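You operate a simulated robot arm through the tools that you are given. There is no shell and no other tool. Be economical: measure what you need, move in short steps, check, and stop when the job is done.

Carry out the task below with a simulated robot arm. There is one attempt and no reset: what you move stays moved.

TASK
Put the battery marked "35" from the top of the camera bench on the silver round tin and the battery marked "47" on the orange gel frame.

It is judged by the outcome, as a careful person would: the job done as asked, and still so three seconds after it is handed in. It fails if anything else is knocked over, pushed out of place, dropped, spilled or broken.

THE ROBOT
A 6-joint arm with a two-finger parallel gripper, fixed in place. Base frame: the origin is at the foot of the arm, x ahead of it, y to its left, z up; the work surface is at about z = 0. Lengths are in m, angles in rad, forces in N, time in s.
With the tool pointing down near the work surface it reaches from about 0.14 to 0.58 m from the base axis. Its first joint turns from -1.152 to 1.152 rad. Payload 2.1 kg.
Tool frame: the origin (TCP) lies between the finger pads and is the grasp point; the fingertips stand 0.03 m ahead of it; z points along the fingers, y is the line along which they close. The gripper opens to 0.094 m. The fingers are 0.028 m wide and 0.01 m thick; the gripper's body (0.05 by 0.096 m) begins 0.055 m behind the TCP.
Orientation is told as [roll, pitch, yaw] about the base's x, y, z axes, in that order, counted from this pose: with the fingers straight down and closing along the base's y, the tool's x points along the base's -x, its y along +y and its z along -z.

THE INTERFACE
- The arm moves only by the tool send_rows. Its argument "steps" is a list that holds one entry, the list of rows, each a list of 7 numbers: the shift along the tool's x, y, z in m, then the turn, a rotation vector about the tool's x, y, z in rad, then the gripper command, from -1 (fully open) to 1 (shut), values between in proportion. In form: [[[x, y, z, wx, wy, wz, grip], ...]]. A call has 1 to 12 rows; each row shifts and turns the commanded pose from where the row before left it, along the tool's axes as they then stand. A row lasts 0.2 s, in which the tool goes at most 0.05 m and 0.15 rad; a call with a longer step from one row to the next is refused whole, and so is a gripper value outside its range. A pose out of reach is approached as far as the arm can. The call stops where the force on the tool passes 40 N (or 10 N more than at its start, if that is more) or the arm is blocked; 0.2 s more then pass. The fingers move at their own pace (about 0.072 m/s each) and stop on an object; they squeeze with about 32 N. The grip force told is the motor's: it shows also when the fingers shut on nothing. Time passes only in rows, and 0.2 s behind the last, so rows that do not move let the fingers close. It gives the time, the measured TCP pose, the force on the tool (base axes), the opening and the grip force at its end, in the units of the frame above (readings bear some noise), and new pictures: "show" is both (left out), scene, wrist or none.
- Cameras (640 x 400 px; columns grow to the right, rows downward): "scene" is fixed at [0.0536, -0.3652, 0.4905]; the picture's right is [0.81, -0.59, 0.00], its down [-0.34, -0.47, -0.81] and it looks along [0.48, 0.66, -0.58] (base axes); focal length 255 px, centre (320, 200). "wrist" rides on the gripper at [-0.037, 0, -0.058] in the tool frame; the picture's right is [0.00, -1.00, 0.00], its down [0.97, 0.00, -0.24] and it looks along [0.24, 0.00, 0.97] (tool axes); focal length 218 px, centre (320, 200).
- locate(camera, pixels): there is no depth. For up to 12 entries [column, row, z] of the newest picture of that camera ("zoom" is the newest enlarged one), the place [x, y] in the base frame at which the ray of that pixel passes the height z, good to about 0.003 m, but the place of the scene camera against the robot may be out by one fixed shift of up to 0.012 m in any direction. No time passes.
- enlarge(camera, box): a new picture of the part [left, top, right, bottom] of that camera's present view, enlarged. No time passes.
- sign_off(): hands the job in; it is judged then, once.

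Work in short steps. Measure before you move; look again where a grasp or a placing could have gone wrong, and mend it. You have 60 turns and 120 pictures in all, the two below and enlarged ones among them. Open the gripper and draw the arm clear of the work before you hand the job in, unless the task says otherwise; then end with one line.

The tools are called after "Request:" as name(argument=value, ...) on one line, values as JSON. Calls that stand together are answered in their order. send_rows: Moves the arm, as the interface text tells. Its arguments: {"type":"object","properties":{"steps":{"type":"array","items":{"type":"array","items":{"type":"array","items":{"type":"number"}}}},"show":{"type":"string","enum":["both","scene","wrist","none"]}},"required":["steps"]} The other tools are called the same way: locate (camera, pixels) gives the place at which the rays of pixels pass given heights; enlarge (camera, box) takes an enlarged picture of a part of a camera's view; sign_off () hands the job in.

At the start:

```text
clock: 0.0
eef_pos: [0.3038, 0.1019, 0.2421]
ee_rot: [0.002, -0.002, 0.0]
wrist_force: [0.4, -0.3, 0.1]
finger_gap: 0.094
grasp_force: 0.1
```

scene: 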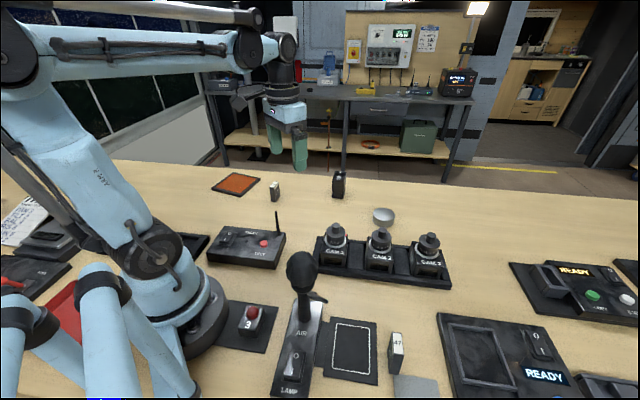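
wrist: 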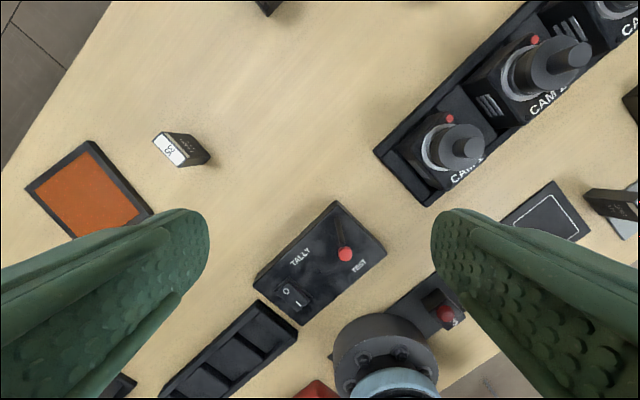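

I see three candidate batteries: scene (274,190), (339,185) and (396,350). I'll enlarge to read their markings.

Request:
enlarge(camera="scene", box=[200, 160, 400, 285])

Request:
enlarge(camera="scene", box=[280, 290, 460, 400])

Request:
enlarge(camera="wrist", box=[20, 100, 240, 240])

```text
3.20 times, centred on (300, 222) of scene
```

zoom: 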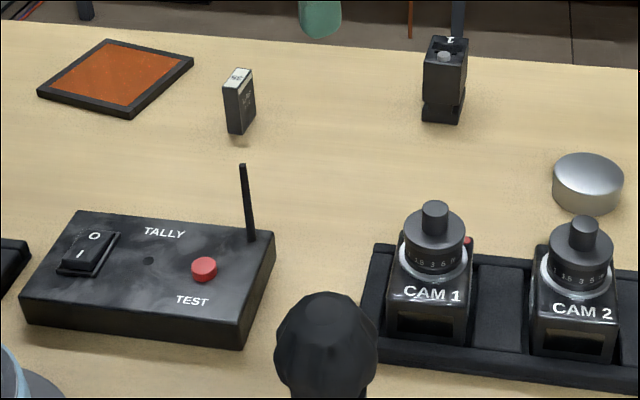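

```text
3.56 times, centred on (370, 345) of scene
```

zoom: 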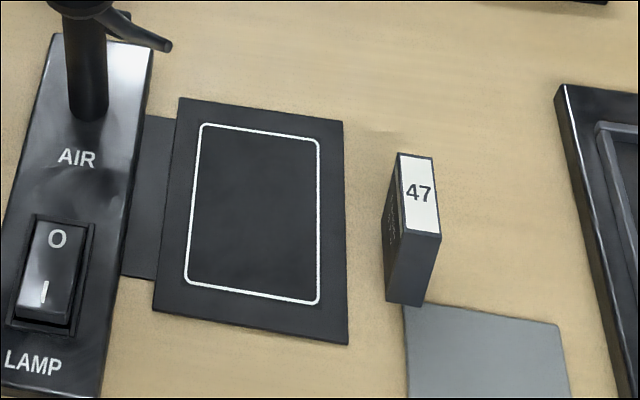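

```text
2.86 times, centred on (130, 170) of wrist
```

zoom: 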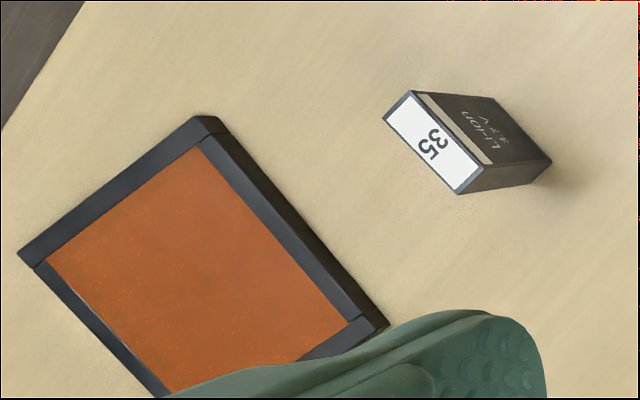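

The battery at wrist (180,148) is "35"; the one at scene (396,350) is "47". Next I measure 35 and the gel frame in the wrist zoom.

Request:
locate(camera="zoom", pixels=[[411, 91, 0.04], [383, 122, 0.04], [461, 193, 0.04], [491, 163, 0.04], [551, 162, 0], [533, 184, 0], [491, 163, 0.05], [461, 193, 0.05], [20, 252, 0.01], [197, 118, 0.01], [388, 325, 0.01], [461, 193, 0.03]])

Request:
locate(camera="scene", pixels=[[373, 213, 0.03], [395, 213, 0.03], [383, 208, 0.03], [384, 221, 0.03], [383, 227, 0.0], [399, 333, 0.04], [396, 376, 0], [237, 173, 0.01], [260, 179, 0.01], [238, 196, 0.01], [212, 187, 0.01], [274, 182, 0.04]])

```text
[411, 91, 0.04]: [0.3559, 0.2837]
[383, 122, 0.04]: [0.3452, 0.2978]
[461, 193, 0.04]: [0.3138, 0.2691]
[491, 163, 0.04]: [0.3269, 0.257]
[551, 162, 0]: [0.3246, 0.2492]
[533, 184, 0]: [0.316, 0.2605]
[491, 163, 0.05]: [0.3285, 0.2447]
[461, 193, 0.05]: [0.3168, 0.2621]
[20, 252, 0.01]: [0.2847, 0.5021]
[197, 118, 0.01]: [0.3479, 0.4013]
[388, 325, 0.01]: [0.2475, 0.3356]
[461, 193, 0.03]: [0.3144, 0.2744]
```

```text
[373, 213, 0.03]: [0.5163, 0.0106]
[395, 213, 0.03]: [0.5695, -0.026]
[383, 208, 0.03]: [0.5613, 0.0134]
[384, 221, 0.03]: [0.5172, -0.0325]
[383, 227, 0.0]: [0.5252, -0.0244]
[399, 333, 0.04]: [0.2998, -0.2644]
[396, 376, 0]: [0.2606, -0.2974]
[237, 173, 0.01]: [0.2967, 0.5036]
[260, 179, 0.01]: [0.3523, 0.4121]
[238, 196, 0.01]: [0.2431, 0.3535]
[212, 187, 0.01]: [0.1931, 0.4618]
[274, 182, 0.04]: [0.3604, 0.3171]
```

35 stands about 0.05 tall near (0.334,0.27), thin axis along (1,-1). I move above it and yaw about +0.77.

Request:
send_rows(steps=[[[-0.006, 0.0336, 0.012, 0, 0, 0, -1], [-0.006, 0.0336, 0.012, 0, 0, 0, -1], [-0.006, 0.0336, 0.012, 0, 0, 0, -1], [-0.006, 0.0336, 0.012, 0, 0, 0, -1], [-0.006, 0.0336, 0.012, 0, 0, 0, -1], [0, 0, 0, 0, 0, -0.128, -1], [0, 0, 0, 0, 0, -0.128, -1], [0, 0, 0, 0, 0, -0.128, -1], [0, 0, 0, 0, 0, -0.128, -1], [0, 0, 0, 0, 0, -0.128, -1], [0, 0, 0, 0, 0, -0.128, -1], [0, 0, 0, 0, 0, 0, -1]]])

```text
clock: 2.6
eef_pos: [0.3334, 0.2692, 0.183]
ee_rot: [0.001, -0.001, 0.769]
wrist_force: [0.0, -0.9, 0.1]
finger_gap: 0.0939
grasp_force: 0.0
```

scene: 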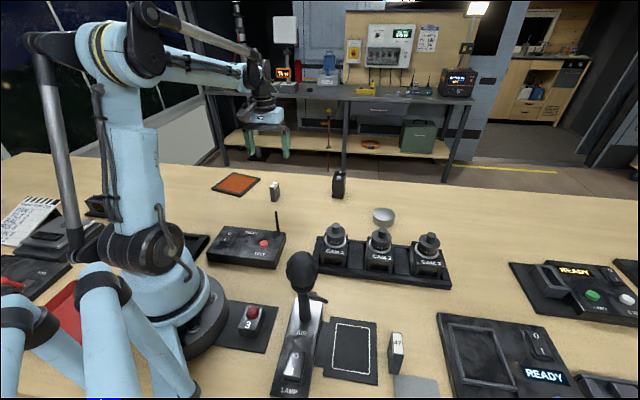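
wrist: 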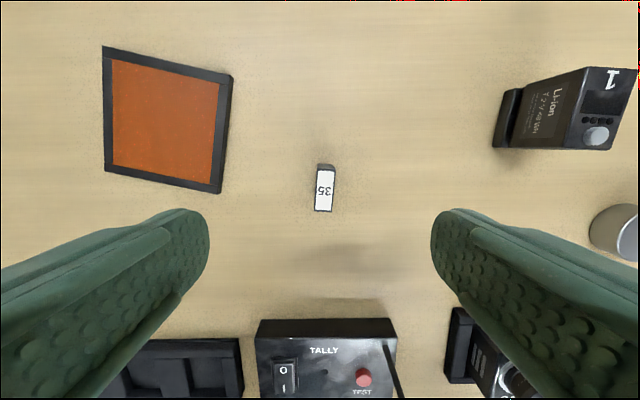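

35 at wrist (325,190) lies nearly beneath the TCP. Enlarge for precise position.

Request:
enlarge(camera="wrist", box=[270, 150, 380, 220])

Request:
locate(camera="wrist", pixels=[[317, 170, 0.05], [335, 171, 0.05], [332, 212, 0.05], [314, 211, 0.05], [319, 165, 0.0], [334, 165, 0], [104, 47, 0.01], [233, 75, 0.01], [221, 192, 0.01], [105, 171, 0.01]])

```text
5.71 times, centred on (325, 185) of wrist
```

zoom: 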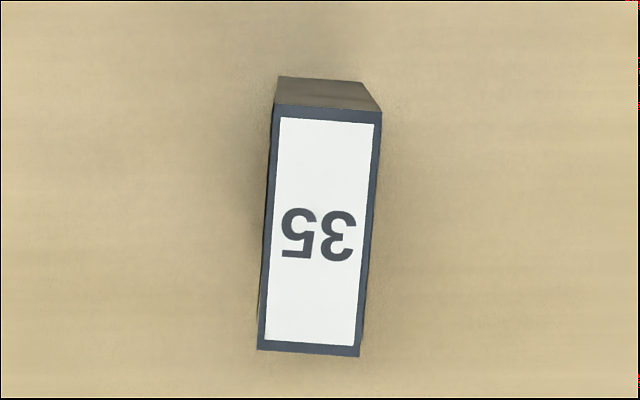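

```text
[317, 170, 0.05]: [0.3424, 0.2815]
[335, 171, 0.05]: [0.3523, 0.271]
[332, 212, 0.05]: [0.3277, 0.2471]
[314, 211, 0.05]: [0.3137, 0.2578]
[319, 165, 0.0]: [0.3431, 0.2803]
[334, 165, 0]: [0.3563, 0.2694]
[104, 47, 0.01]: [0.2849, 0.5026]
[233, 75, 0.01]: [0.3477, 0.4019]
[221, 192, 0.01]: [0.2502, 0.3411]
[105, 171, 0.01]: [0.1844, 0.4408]
```

Battery centre ≈ (0.334, 0.2645), and it is turned about -0.075 from the gripper. I align, descend to z≈0.038 and close.

Request:
send_rows(steps=[[[0.003, -0.0038, 0.01, 0, 0, 0.075, -1], [0, 0, 0.035, 0, 0, 0, -1], [0, 0, 0.035, 0, 0, 0, -1], [0, 0, 0.035, 0, 0, 0, -1], [0, 0, 0.02, 0, 0, 0, -1], [0, 0, 0.01, 0, 0, 0, -1], [0, 0, 0, 0, 0, 0, -1]]])

```text
clock: 4.2
eef_pos: [0.3346, 0.265, 0.0375]
ee_rot: [0.0, -0.002, 0.693]
wrist_force: [0.0, 0.3, -0.4]
finger_gap: 0.094
grasp_force: 0.0
```

scene: 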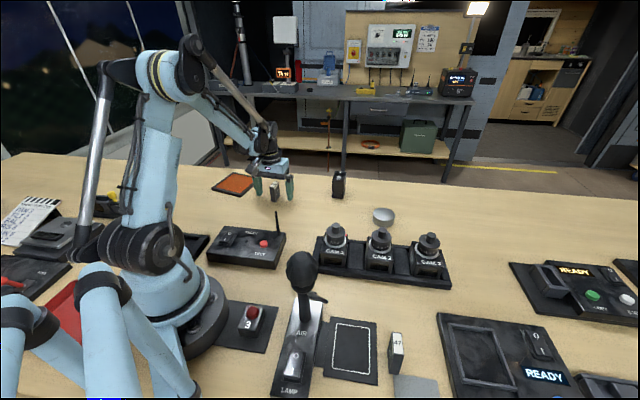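
wrist: 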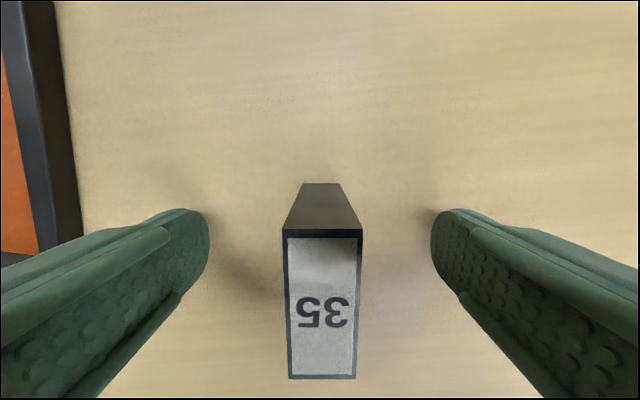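

Battery is centred between the fingers. Close and lift.

Request:
send_rows(steps=[[[0, 0, 0, 0, 0, 0, 1], [0, 0, 0, 0, 0, 0, 1], [0, 0, 0, 0, 0, 0, 1], [0, 0, 0, 0, 0, 0, 1], [0, 0, 0, 0, 0, 0, 1], [0, 0, -0.03, 0, 0, 0, 1], [0, 0, -0.04, 0, 0, 0, 1], [0, 0, -0.04, 0, 0, 0, 1], [0, 0, -0.04, 0, 0, 0, 1]]])

```text
clock: 6.2
eef_pos: [0.3333, 0.2642, 0.1893]
ee_rot: [-0.002, -0.002, 0.692]
wrist_force: [-0.1, -0.2, 0.2]
finger_gap: 0.0195
grasp_force: 31.9
```

scene: 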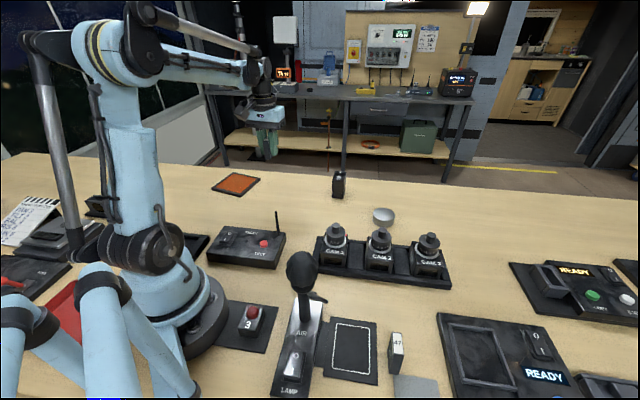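
wrist: 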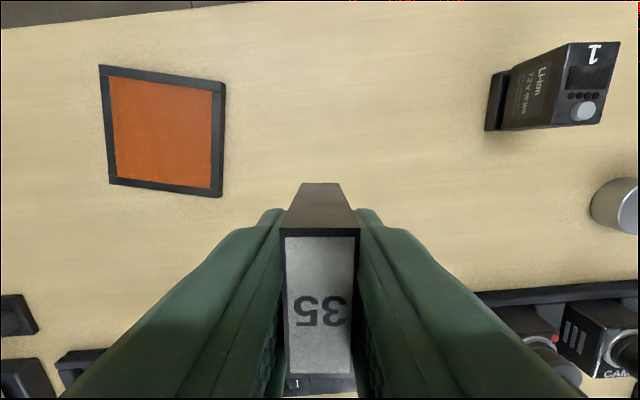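

Held firmly (gap 0.0195). I carry it at z≈0.19 toward (0.47,0.0), short of the tin, to view the tin with the wrist camera.

Request:
send_rows(steps=[[[0.009, -0.0415, 0, 0, 0, 0, 1], [0.009, -0.0415, 0, 0, 0, 0, 1], [0.009, -0.0415, 0, 0, 0, 0, 1], [0.009, -0.0415, 0, 0, 0, 0, 1], [0.009, -0.0415, 0, 0, 0, 0, 1], [0.009, -0.0415, 0, 0, 0, 0, 1], [0.009, -0.0415, 0, 0, 0, 0, 1], [0, 0, 0, 0, 0, 0, 1]]])

```text
clock: 8.0
eef_pos: [0.4715, -0.0006, 0.1872]
ee_rot: [-0.001, -0.001, 0.693]
wrist_force: [0.6, 0.4, -0.1]
finger_gap: 0.0198
grasp_force: 32.0
```

scene: 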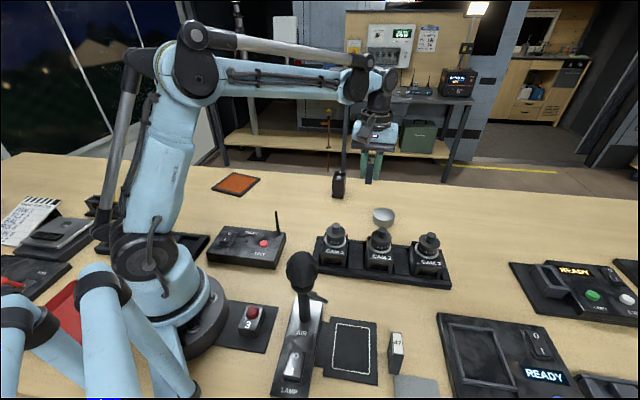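
wrist: 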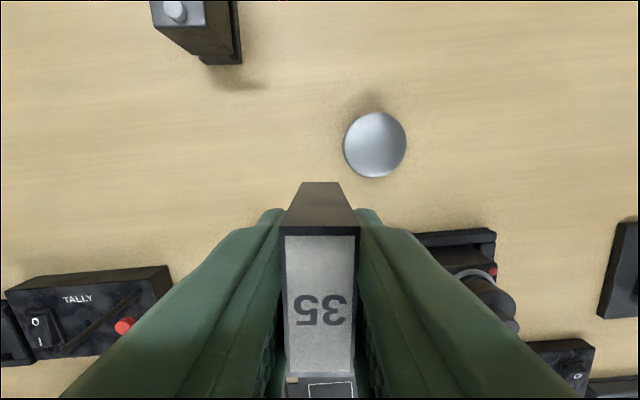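

Tin top is at wrist (376,144). Enlarge both views and locate at candidate heights.

Request:
enlarge(camera="scene", box=[350, 195, 414, 235])

Request:
enlarge(camera="wrist", box=[320, 90, 432, 190])

Request:
locate(camera="wrist", pixels=[[376, 144, 0.02], [376, 144, 0.03], [345, 144, 0.025], [407, 144, 0.025], [376, 113, 0.025], [376, 175, 0.025]])

```text
10.00 times, centred on (382, 215) of scene
```

zoom: 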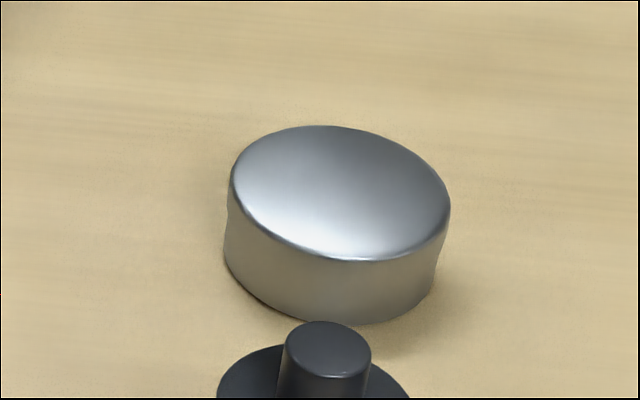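

```text
4.00 times, centred on (376, 140) of wrist
```

zoom: 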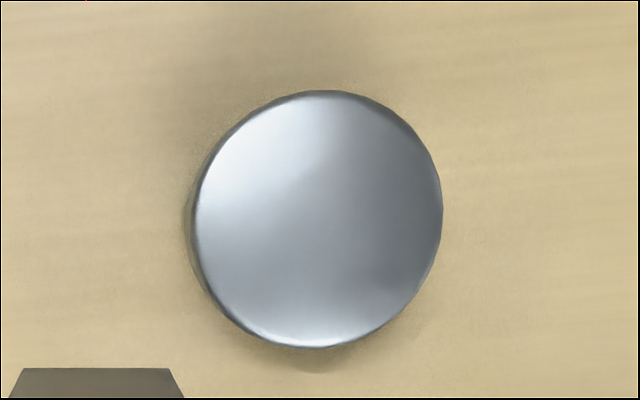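

```text
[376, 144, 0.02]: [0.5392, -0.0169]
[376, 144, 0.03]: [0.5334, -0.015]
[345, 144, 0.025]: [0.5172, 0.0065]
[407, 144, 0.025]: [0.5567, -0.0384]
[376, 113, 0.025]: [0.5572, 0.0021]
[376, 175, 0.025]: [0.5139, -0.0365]
```

Tin centre ≈ (0.5355,-0.0165), radius ≈0.029, height ≈0.021. Move above and descend partway to z≈0.085.

Request:
send_rows(steps=[[[-0.0196, -0.0265, 0, 0, 0, 0, 1], [-0.0195, -0.0266, 0, 0, 0, 0, 1], [0, 0, 0.034, 0, 0, 0, 1], [0, 0, 0.034, 0, 0, 0, 1], [0, 0, 0.034, 0, 0, 0, 1], [0, 0, 0, 0, 0, 0, 1]]])

Request:
enlarge(camera="scene", box=[330, 160, 442, 230])

```text
clock: 9.4
eef_pos: [0.5347, -0.0149, 0.0846]
ee_rot: [0.0, -0.001, 0.692]
wrist_force: [0.8, 0.0, -1.6]
finger_gap: 0.0195
grasp_force: 32.6
```

scene: 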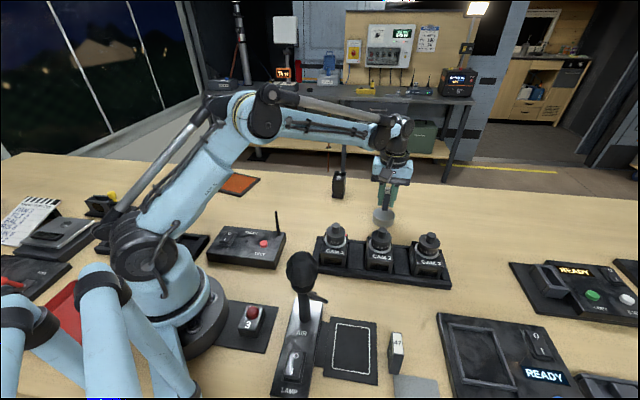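
wrist: 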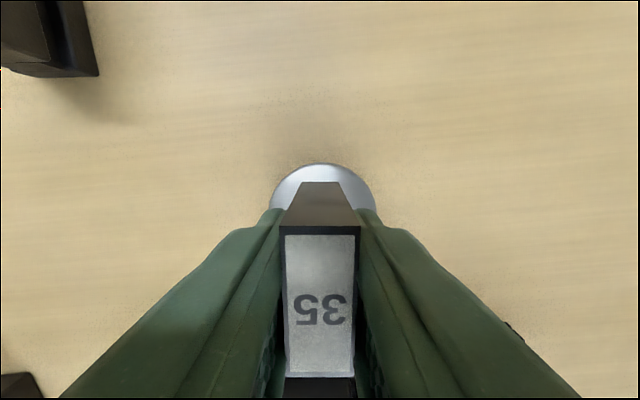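

```text
5.71 times, centred on (386, 195) of scene
```

zoom: 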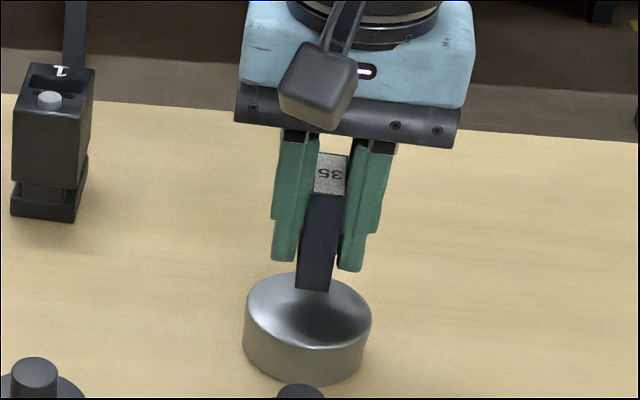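

Tin's far rim is at wrist (322,163), side edges near columns 271/376. Locate these to check the centring.

Request:
locate(camera="wrist", pixels=[[322, 163, 0.021], [272, 200, 0.021], [376, 205, 0.021], [300, 169, 0.021], [346, 170, 0.021]])

```text
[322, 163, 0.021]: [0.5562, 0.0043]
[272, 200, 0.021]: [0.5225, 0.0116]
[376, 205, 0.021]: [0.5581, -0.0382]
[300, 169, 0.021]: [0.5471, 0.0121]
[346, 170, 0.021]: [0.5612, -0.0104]
```

Centred within about 3 mm. Lower to 0.064, then creep down to find contact.

Request:
send_rows(steps=[[[0, 0, 0.012, 0, 0, 0, 1], [0, 0, 0.009, 0, 0, 0, 1], [0, 0, 0.002, 0, 0, 0, 1], [0, 0, 0, 0, 0, 0, 1]]], show="scene")

Request:
enlarge(camera="scene", box=[350, 185, 414, 235])

```text
clock: 10.4
eef_pos: [0.5347, -0.0158, 0.0638]
ee_rot: [0.0, -0.002, 0.693]
wrist_force: [-1.0, 2.0, 30.0]
finger_gap: 0.0194
grasp_force: 31.5
```

scene: 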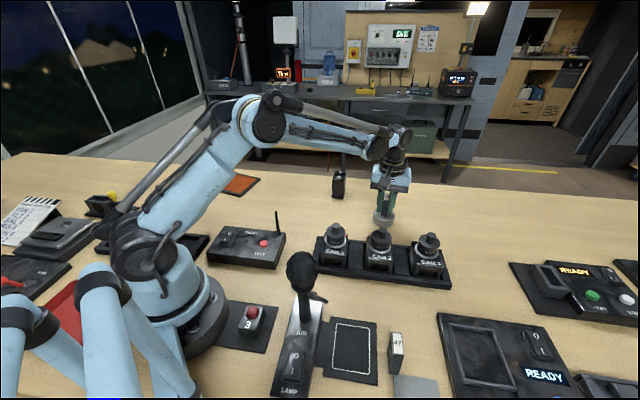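

```text
8.00 times, centred on (382, 210) of scene
```

zoom: 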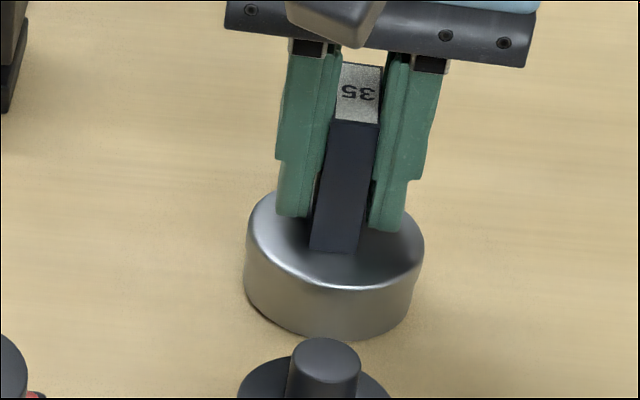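

Contact at 30 N. Ease up 1.5 mm to drop the preload, open moderately, then rise.

Request:
send_rows(steps=[[[0, 0, -0.0015, 0, 0, 0, 1], [0, 0, 0, 0, 0, 0, 1]]], show="none")

```text
clock: 11.0
eef_pos: [0.5342, -0.0154, 0.0635]
ee_rot: [-0.001, -0.002, 0.693]
wrist_force: [-1.4, 1.2, 6.9]
finger_gap: 0.0195
grasp_force: 31.7
```

Light contact of 7 N remains. Release.

Request:
send_rows(steps=[[[0, 0, 0, 0, 0, 0, 0.5], [0, 0, 0, 0, 0, 0, 0.2], [0, 0, 0, 0, 0, 0, 0.0], [0, 0, 0, 0, 0, 0, 0.0], [0, 0, -0.02, 0, 0, 0, 0.0], [0, 0, -0.03, 0, 0, 0, 0.0], [0, 0, -0.04, 0, 0, 0, 0.0], [0, 0, -0.04, 0, 0, 0, 0.0]]])

Request:
enlarge(camera="scene", box=[350, 185, 414, 235])

```text
clock: 12.8
eef_pos: [0.5346, -0.0161, 0.1942]
ee_rot: [-0.002, -0.001, 0.693]
wrist_force: [0.0, -0.5, -0.4]
finger_gap: 0.0468
grasp_force: 0.1
```

scene: 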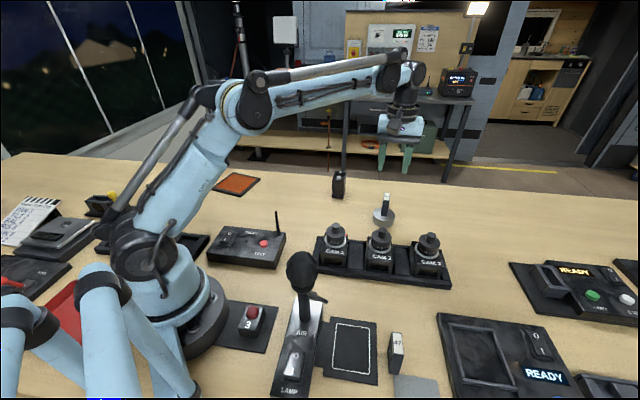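
wrist: 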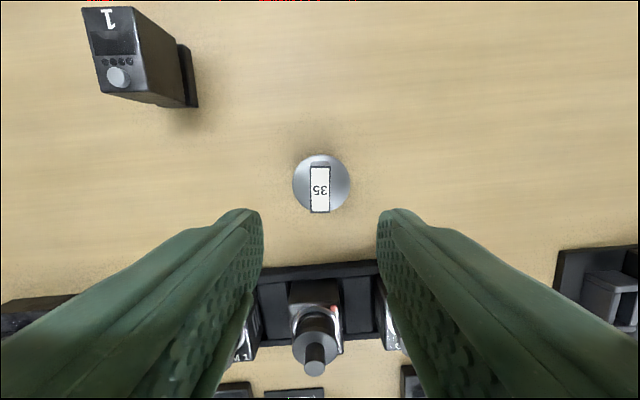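

```text
8.00 times, centred on (382, 210) of scene
```

zoom: 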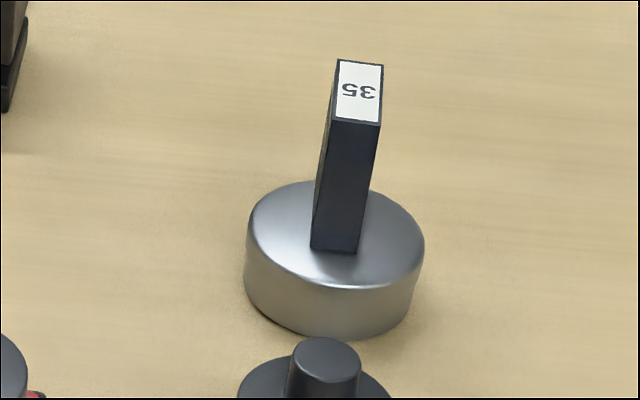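

35 stands on the tin. Next 47: I locate it and the tall microphone so I can plan the path.

Request:
locate(camera="scene", pixels=[[399, 343, 0.05], [394, 375, 0.0], [303, 320, 0.02], [303, 270, 0.1], [303, 270, 0.14], [392, 334, 0.05], [402, 335, 0.05], [404, 356, 0.05], [395, 354, 0.05], [300, 252, 0.16]])

Request:
enlarge(camera="scene", box=[240, 240, 440, 400])

```text
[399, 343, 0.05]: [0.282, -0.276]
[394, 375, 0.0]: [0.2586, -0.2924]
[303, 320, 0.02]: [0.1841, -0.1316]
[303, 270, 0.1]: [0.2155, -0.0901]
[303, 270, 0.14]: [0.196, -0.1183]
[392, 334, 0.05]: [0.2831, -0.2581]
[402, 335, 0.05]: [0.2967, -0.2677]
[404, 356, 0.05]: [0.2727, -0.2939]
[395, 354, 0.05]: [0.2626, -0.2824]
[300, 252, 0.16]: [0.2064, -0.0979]
```

```text
2.50 times, centred on (340, 320) of scene
```

zoom: 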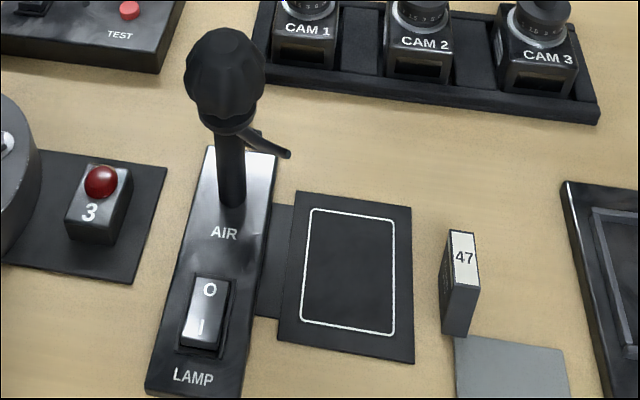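

47 is about (0.275,-0.28); the mic near (0.19,-0.12) is well off the line. I move over at z≈0.19.

Request:
send_rows(steps=[[[0.0448, -0.0033, 0, 0, 0, 0, -0.3], [0.0448, -0.0033, 0, 0, 0, 0, -0.3], [0.0448, -0.0033, 0, 0, 0, 0, -0.3], [0.0448, -0.0033, 0, 0, 0, 0, -0.3], [0.0448, -0.0033, 0, 0, 0, 0, -0.3], [0.0448, -0.0033, 0, 0, 0, 0, -0.3], [0.0448, -0.0033, 0, 0, 0, 0, -0.3], [0.0448, -0.0033, 0, 0, 0, 0, -0.3], [0, 0, 0, 0, 0, 0, -0.3]]])

```text
clock: 14.8
eef_pos: [0.2758, -0.2647, 0.192]
ee_rot: [-0.001, -0.003, 0.695]
wrist_force: [0.0, 0.5, -0.1]
finger_gap: 0.0611
grasp_force: 0.0
```

scene: 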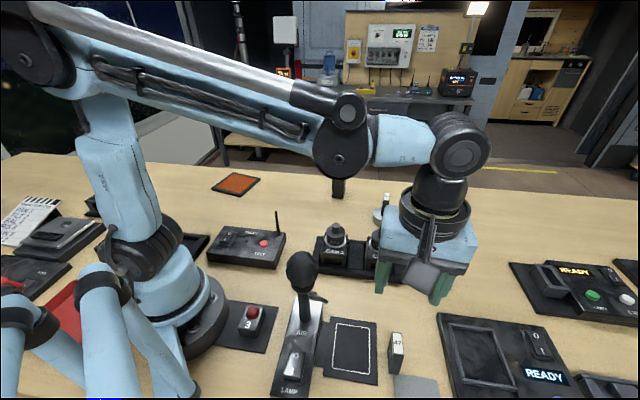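
wrist: 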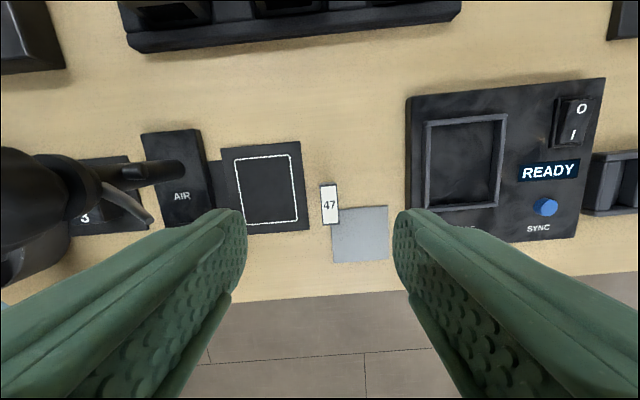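

47 is at wrist (329,205). Enlarge and locate it.

Request:
enlarge(camera="wrist", box=[280, 170, 376, 240])

Request:
locate(camera="wrist", pixels=[[320, 185, 0.05], [337, 184, 0.05], [339, 224, 0.05], [322, 225, 0.05], [250, 270, 0.0]])

```text
5.71 times, centred on (328, 205) of wrist
```

zoom: 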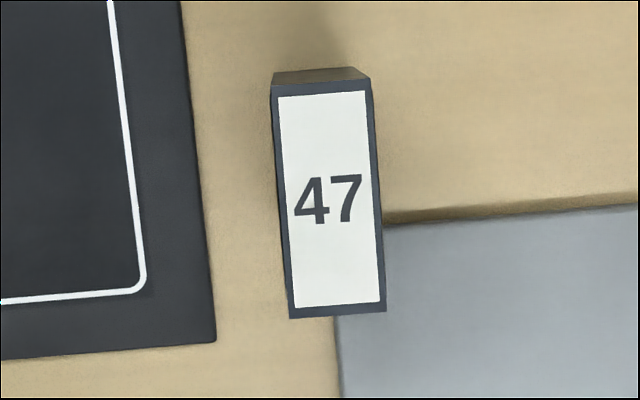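

```text
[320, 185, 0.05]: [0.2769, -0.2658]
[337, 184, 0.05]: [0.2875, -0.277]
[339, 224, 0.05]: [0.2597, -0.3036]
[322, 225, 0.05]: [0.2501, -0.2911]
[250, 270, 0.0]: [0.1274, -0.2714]
```

Centre ≈ (0.2686,-0.2844), turned +0.07. Align and descend to z≈0.075, then look.

Request:
send_rows(steps=[[[0.0181, -0.0106, 0, 0, 0, 0, -0.3], [0, 0, 0.03, 0, 0, -0.072, -0.3], [0, 0, 0.04, 0, 0, 0, -0.3], [0, 0, 0.04, 0, 0, 0, -0.3], [0, 0, 0.007, 0, 0, 0, -0.3], [0, 0, 0, 0, 0, 0, -0.3]]])

Request:
enlarge(camera="scene", box=[320, 290, 448, 400])

```text
clock: 16.2
eef_pos: [0.2688, -0.2849, 0.0756]
ee_rot: [0.001, -0.001, 0.767]
wrist_force: [-1.5, 0.8, 0.6]
finger_gap: 0.0607
grasp_force: 0.1
```

scene: 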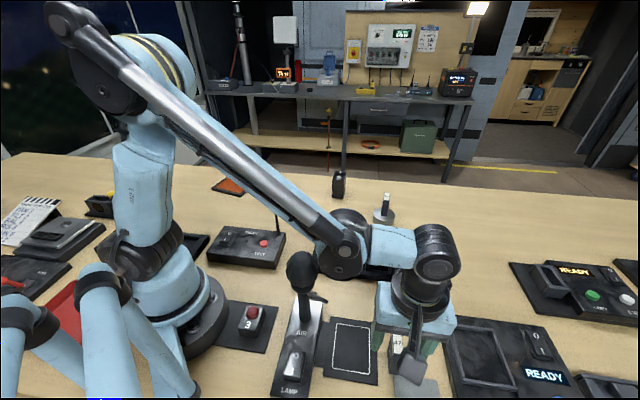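
wrist: 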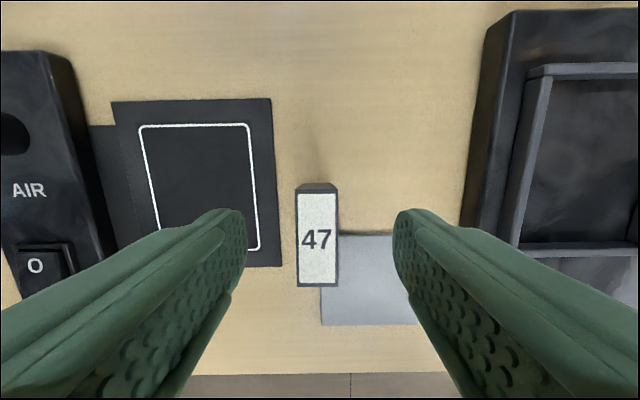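

```text
3.64 times, centred on (384, 345) of scene
```

zoom: 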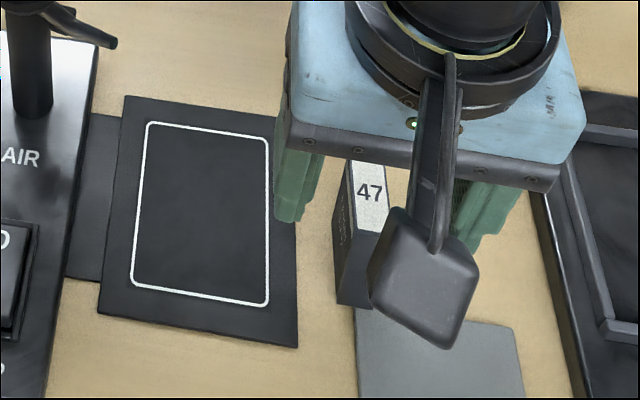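

Well centred (label col 317). Descend to z≈0.043, close and look before lifting.

Request:
send_rows(steps=[[[0, 0, 0.02, 0, 0, 0, -0.3], [0, 0, 0.0126, 0, 0, 0, -0.3], [0, 0, 0, 0, 0, 0, -0.3], [0, 0, 0, 0, 0, 0, 1], [0, 0, 0, 0, 0, 0, 1], [0, 0, 0, 0, 0, 0, 1], [0, 0, 0, 0, 0, 0, 1]]], show="wrist")

```text
clock: 17.8
eef_pos: [0.2692, -0.2844, 0.0434]
ee_rot: [0.0, -0.002, 0.766]
wrist_force: [-0.6, -0.2, 0.5]
finger_gap: 0.0198
grasp_force: 31.9
```

wrist: 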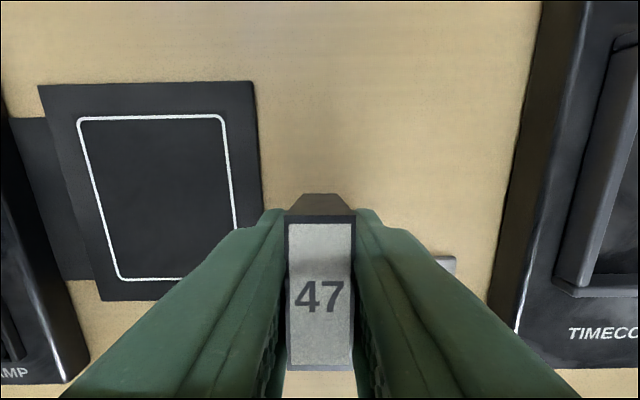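

Held (gap 0.0198). Lift to about 0.22 and move outward to clear the mic.

Request:
send_rows(steps=[[[0, 0, -0.03, 0, 0, 0, 1], [0, 0, -0.048, 0, 0, 0, 1], [0, 0, -0.048, 0, 0, 0, 1], [0, 0, -0.048, 0, 0, 0, 1], [-0.03815, -0.0076, 0, 0, 0, 0, 1], [-0.03815, -0.0076, 0, 0, 0, 0, 1], [-0.03815, -0.0076, 0, 0, 0, 0, 1], [-0.03815, -0.0076, 0, 0, 0, 0, 1]]])

```text
clock: 19.6
eef_pos: [0.4012, -0.2012, 0.2186]
ee_rot: [-0.001, -0.003, 0.763]
wrist_force: [0.0, 0.5, -0.6]
finger_gap: 0.0193
grasp_force: 31.6
```

scene: 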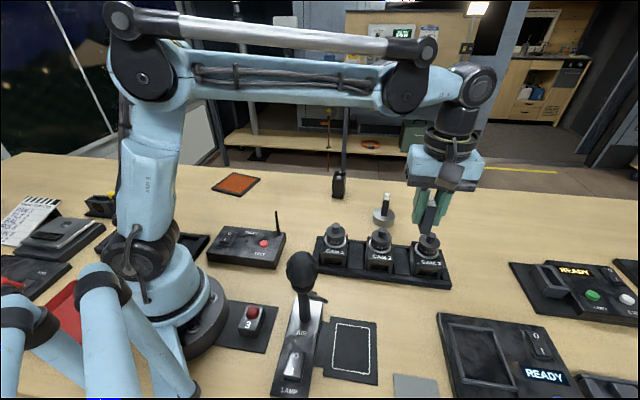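
wrist: 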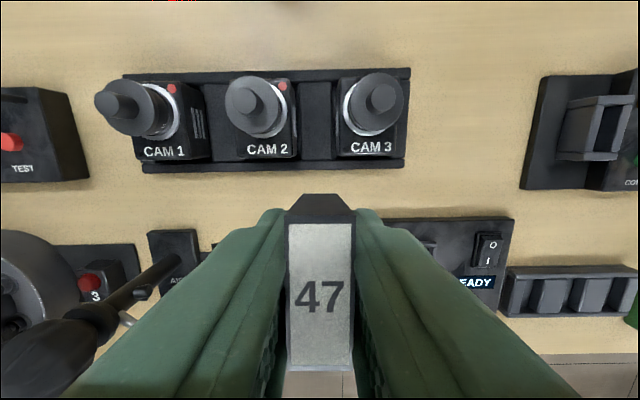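

Nothing disturbed; 47 is secure. Sweep to (0.42,0.1).

Request:
send_rows(steps=[[[-0.0318, 0.02887, 0, 0, 0, 0, 1], [-0.0318, 0.02887, 0, 0, 0, 0, 1], [-0.0318, 0.02887, 0, 0, 0, 0, 1], [-0.0318, 0.02887, 0, 0, 0, 0, 1], [-0.0318, 0.02887, 0, 0, 0, 0, 1], [-0.0318, 0.02887, 0, 0, 0, 0, 1], [-0.0318, 0.02887, 0, 0, 0, 0, 1]]], show="none")

Request:
send_rows(steps=[[[-0.01137, 0.04063, 0, 0, 0, 0, 1], [-0.01137, 0.04063, 0, 0, 0, 0, 1], [-0.01137, 0.04063, 0, 0, 0, 0, 1], [-0.01137, 0.04063, 0, 0, 0, 0, 1], [-0.01137, 0.04063, 0, 0, 0, 0, 1], [-0.01137, 0.04063, 0, 0, 0, 0, 1], [-0.01137, 0.04063, 0, 0, 0, 0, 1], [0, 0, 0, 0, 0, 0, 1]]])

```text
clock: 21.2
eef_pos: [0.4195, 0.0982, 0.2193]
ee_rot: [0.0, -0.001, 0.764]
wrist_force: [-0.7, 0.7, -0.4]
finger_gap: 0.0195
grasp_force: 31.6
```

```text
clock: 23.0
eef_pos: [0.2789, 0.3609, 0.2196]
ee_rot: [0.0, -0.002, 0.764]
wrist_force: [0.3, 0.0, -1.3]
finger_gap: 0.0197
grasp_force: 31.6
```

scene: 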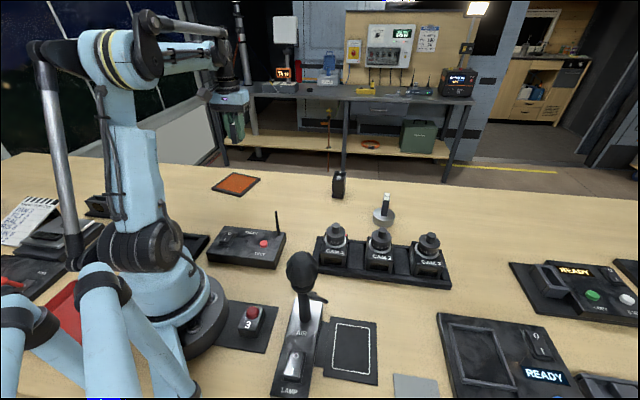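
wrist: 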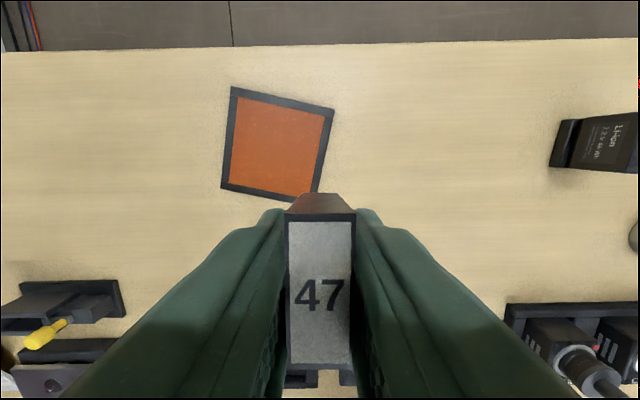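

Frame corners are at wrist (231,86),(334,108),(314,201),(221,187). Locate them for the centre.

Request:
locate(camera="wrist", pixels=[[231, 86, 0.01], [334, 108, 0.01], [314, 201, 0.01], [221, 187, 0.01]])

Request:
enlarge(camera="scene", box=[196, 160, 276, 210])

```text
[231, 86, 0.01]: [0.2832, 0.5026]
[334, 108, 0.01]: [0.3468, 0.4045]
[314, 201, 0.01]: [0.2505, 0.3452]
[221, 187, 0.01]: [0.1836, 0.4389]
```

```text
8.00 times, centred on (236, 185) of scene
```

zoom: 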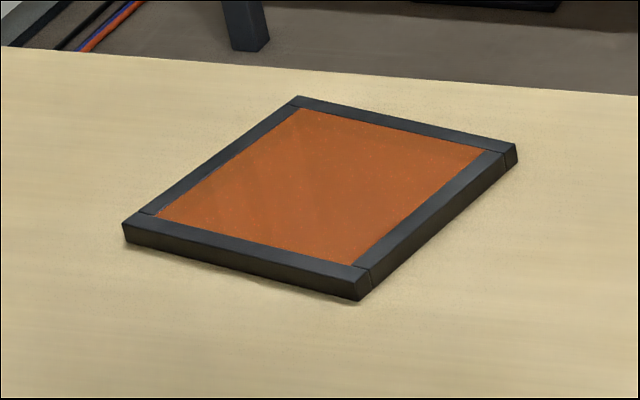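

Centre (0.266,0.423). Move over and descend to z≈0.075.

Request:
send_rows(steps=[[[-0.0168, 0.0268, 0, 0, 0, 0, 1], [-0.0168, 0.0268, 0, 0, 0, 0, 1], [0, 0, 0.036, 0, 0, 0, 1], [0, 0, 0.036, 0, 0, 0, 1], [0, 0, 0.036, 0, 0, 0, 1], [0, 0, 0.036, 0, 0, 0, 1], [0, 0, 0, 0, 0, 0, 1]]])

```text
clock: 24.6
eef_pos: [0.2677, 0.4204, 0.0745]
ee_rot: [0.0, -0.003, 0.767]
wrist_force: [0.3, 0.2, -0.4]
finger_gap: 0.0195
grasp_force: 32.0
```

scene: 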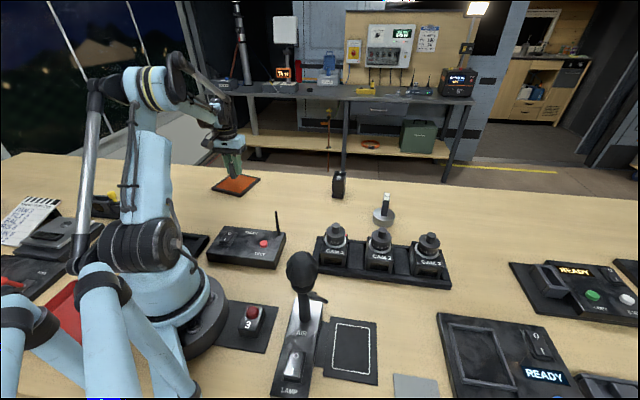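
wrist: 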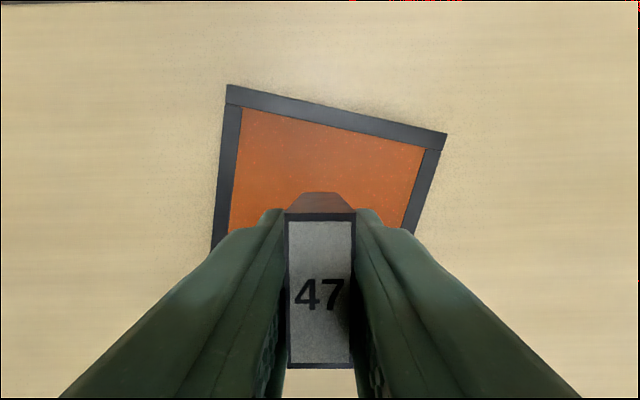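

Over the gel centre. Lower to about 0.054 and creep down to contact.

Request:
send_rows(steps=[[[0, 0, 0.014, 0, 0, 0, 1], [0, 0, 0.006, 0, 0, 0, 1], [0, 0, 0, 0, 0, 0, 1]]], show="none")

Request:
enlarge(camera="scene", box=[196, 155, 276, 205])

```text
clock: 25.4
eef_pos: [0.2687, 0.4193, 0.0547]
ee_rot: [0.001, -0.001, 0.767]
wrist_force: [0.0, 0.0, -0.2]
finger_gap: 0.0196
grasp_force: 31.6
```

```text
8.00 times, centred on (236, 180) of scene
```

zoom: 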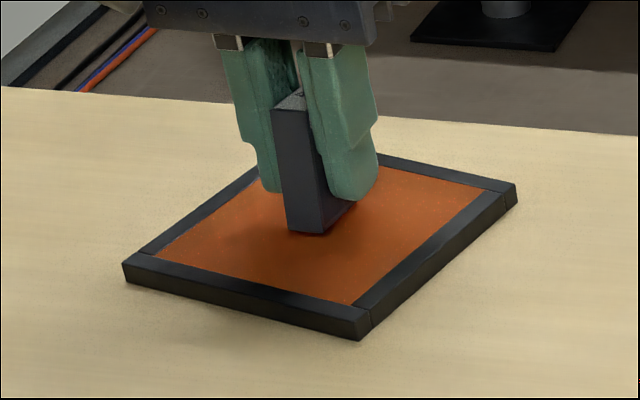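

No contact yet; creep 2 mm at a time.

Request:
send_rows(steps=[[[0, 0, 0.002, 0, 0, 0, 1], [0, 0, 0, 0, 0, 0, 1]]], show="none")

Request:
send_rows(steps=[[[0, 0, 0.002, 0, 0, 0, 1], [0, 0, 0, 0, 0, 0, 1]]], show="none")

```text
clock: 26.0
eef_pos: [0.268, 0.4219, 0.0532]
ee_rot: [-0.001, -0.002, 0.768]
wrist_force: [0.3, -0.1, 7.4]
finger_gap: 0.0194
grasp_force: 32.1
```

```text
clock: 26.6
eef_pos: [0.2681, 0.4217, 0.0517]
ee_rot: [0.0, -0.002, 0.765]
wrist_force: [-2.0, -1.8, 29.0]
finger_gap: 0.0196
grasp_force: 32.1
```

Contact (29 N). Ease up 1.5 mm, release gently and rise.

Request:
send_rows(steps=[[[0, 0, -0.0015, 0, 0, 0, 1], [0, 0, 0, 0, 0, 0, 1], [0, 0, 0, 0, 0, 0, 0.5], [0, 0, 0, 0, 0, 0, 0.2], [0, 0, 0, 0, 0, 0, 0.0], [0, 0, 0, 0, 0, 0, 0.0], [0, 0, -0.02, 0, 0, 0, 0.0], [0, 0, -0.03, 0, 0, 0, 0.0], [0, 0, -0.04, 0, 0, 0, 0.0], [0, 0, -0.04, 0, 0, 0, 0.0], [0, 0, -0.04, 0, 0, 0, -0.3]]])

Request:
enlarge(camera="scene", box=[196, 155, 276, 205])

Request:
enlarge(camera="scene", box=[300, 160, 460, 290])

```text
clock: 29.0
eef_pos: [0.2691, 0.4202, 0.2245]
ee_rot: [-0.001, -0.002, 0.766]
wrist_force: [0.2, -0.3, 0.4]
finger_gap: 0.061
grasp_force: 0.1
```

scene: 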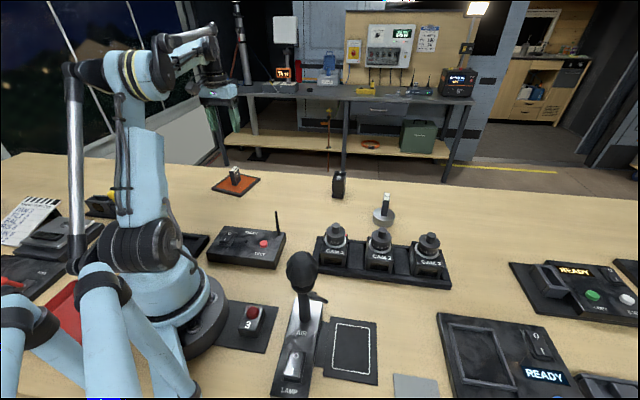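
wrist: 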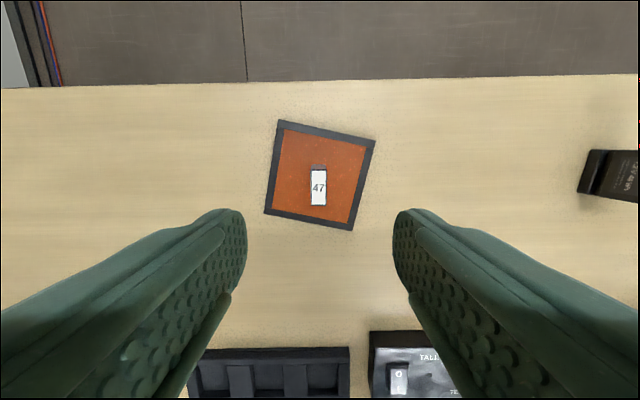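

```text
8.00 times, centred on (236, 180) of scene
```

zoom: 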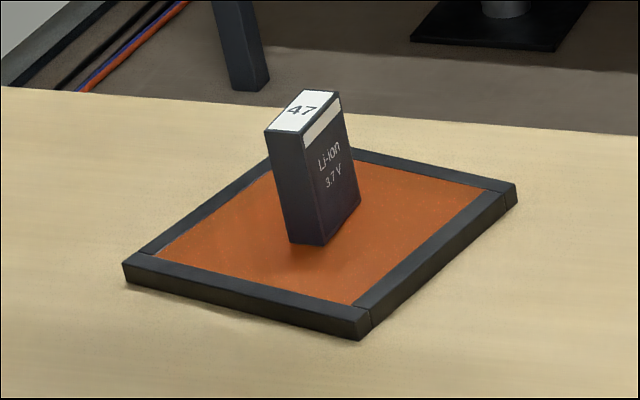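

```text
3.08 times, centred on (380, 225) of scene
```

zoom: 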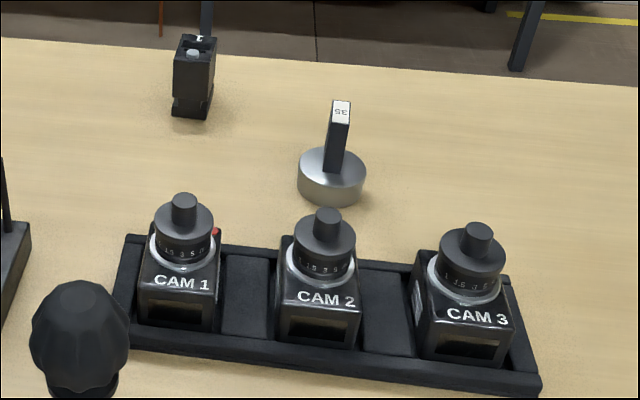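

Both batteries stand where asked, and nothing else has moved. Draw the arm away toward its start with the gripper open.

Request:
send_rows(steps=[[[0.036, -0.03, 0, 0, 0, 0, -1], [0.036, -0.03, 0, 0, 0, 0, -1], [0.036, -0.03, 0, 0, 0, 0, -1], [0.036, -0.03, 0, 0, 0, 0, -1], [0, 0, 0, 0, 0, 0, -1]]], show="scene")

```text
clock: 30.2
eef_pos: [0.248, 0.2349, 0.2224]
ee_rot: [-0.001, -0.001, 0.765]
wrist_force: [-0.4, -0.3, 0.4]
finger_gap: 0.0939
grasp_force: 0.0
```

scene: 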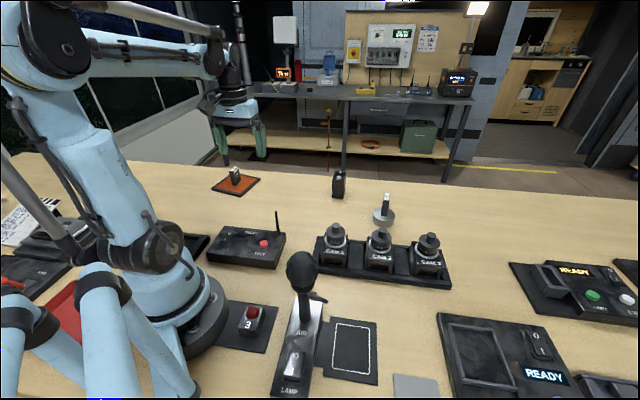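

The arm is clear and the gripper open, with 47 on the gel frame at scene (236,175) and 35 on the tin at (386,205); hand in.

Request:
sign_off()

```text
The job is handed in.
```

Battery 35 is standing on the silver round tin and battery 47 is standing on the orange gel frame; nothing else was disturbed.
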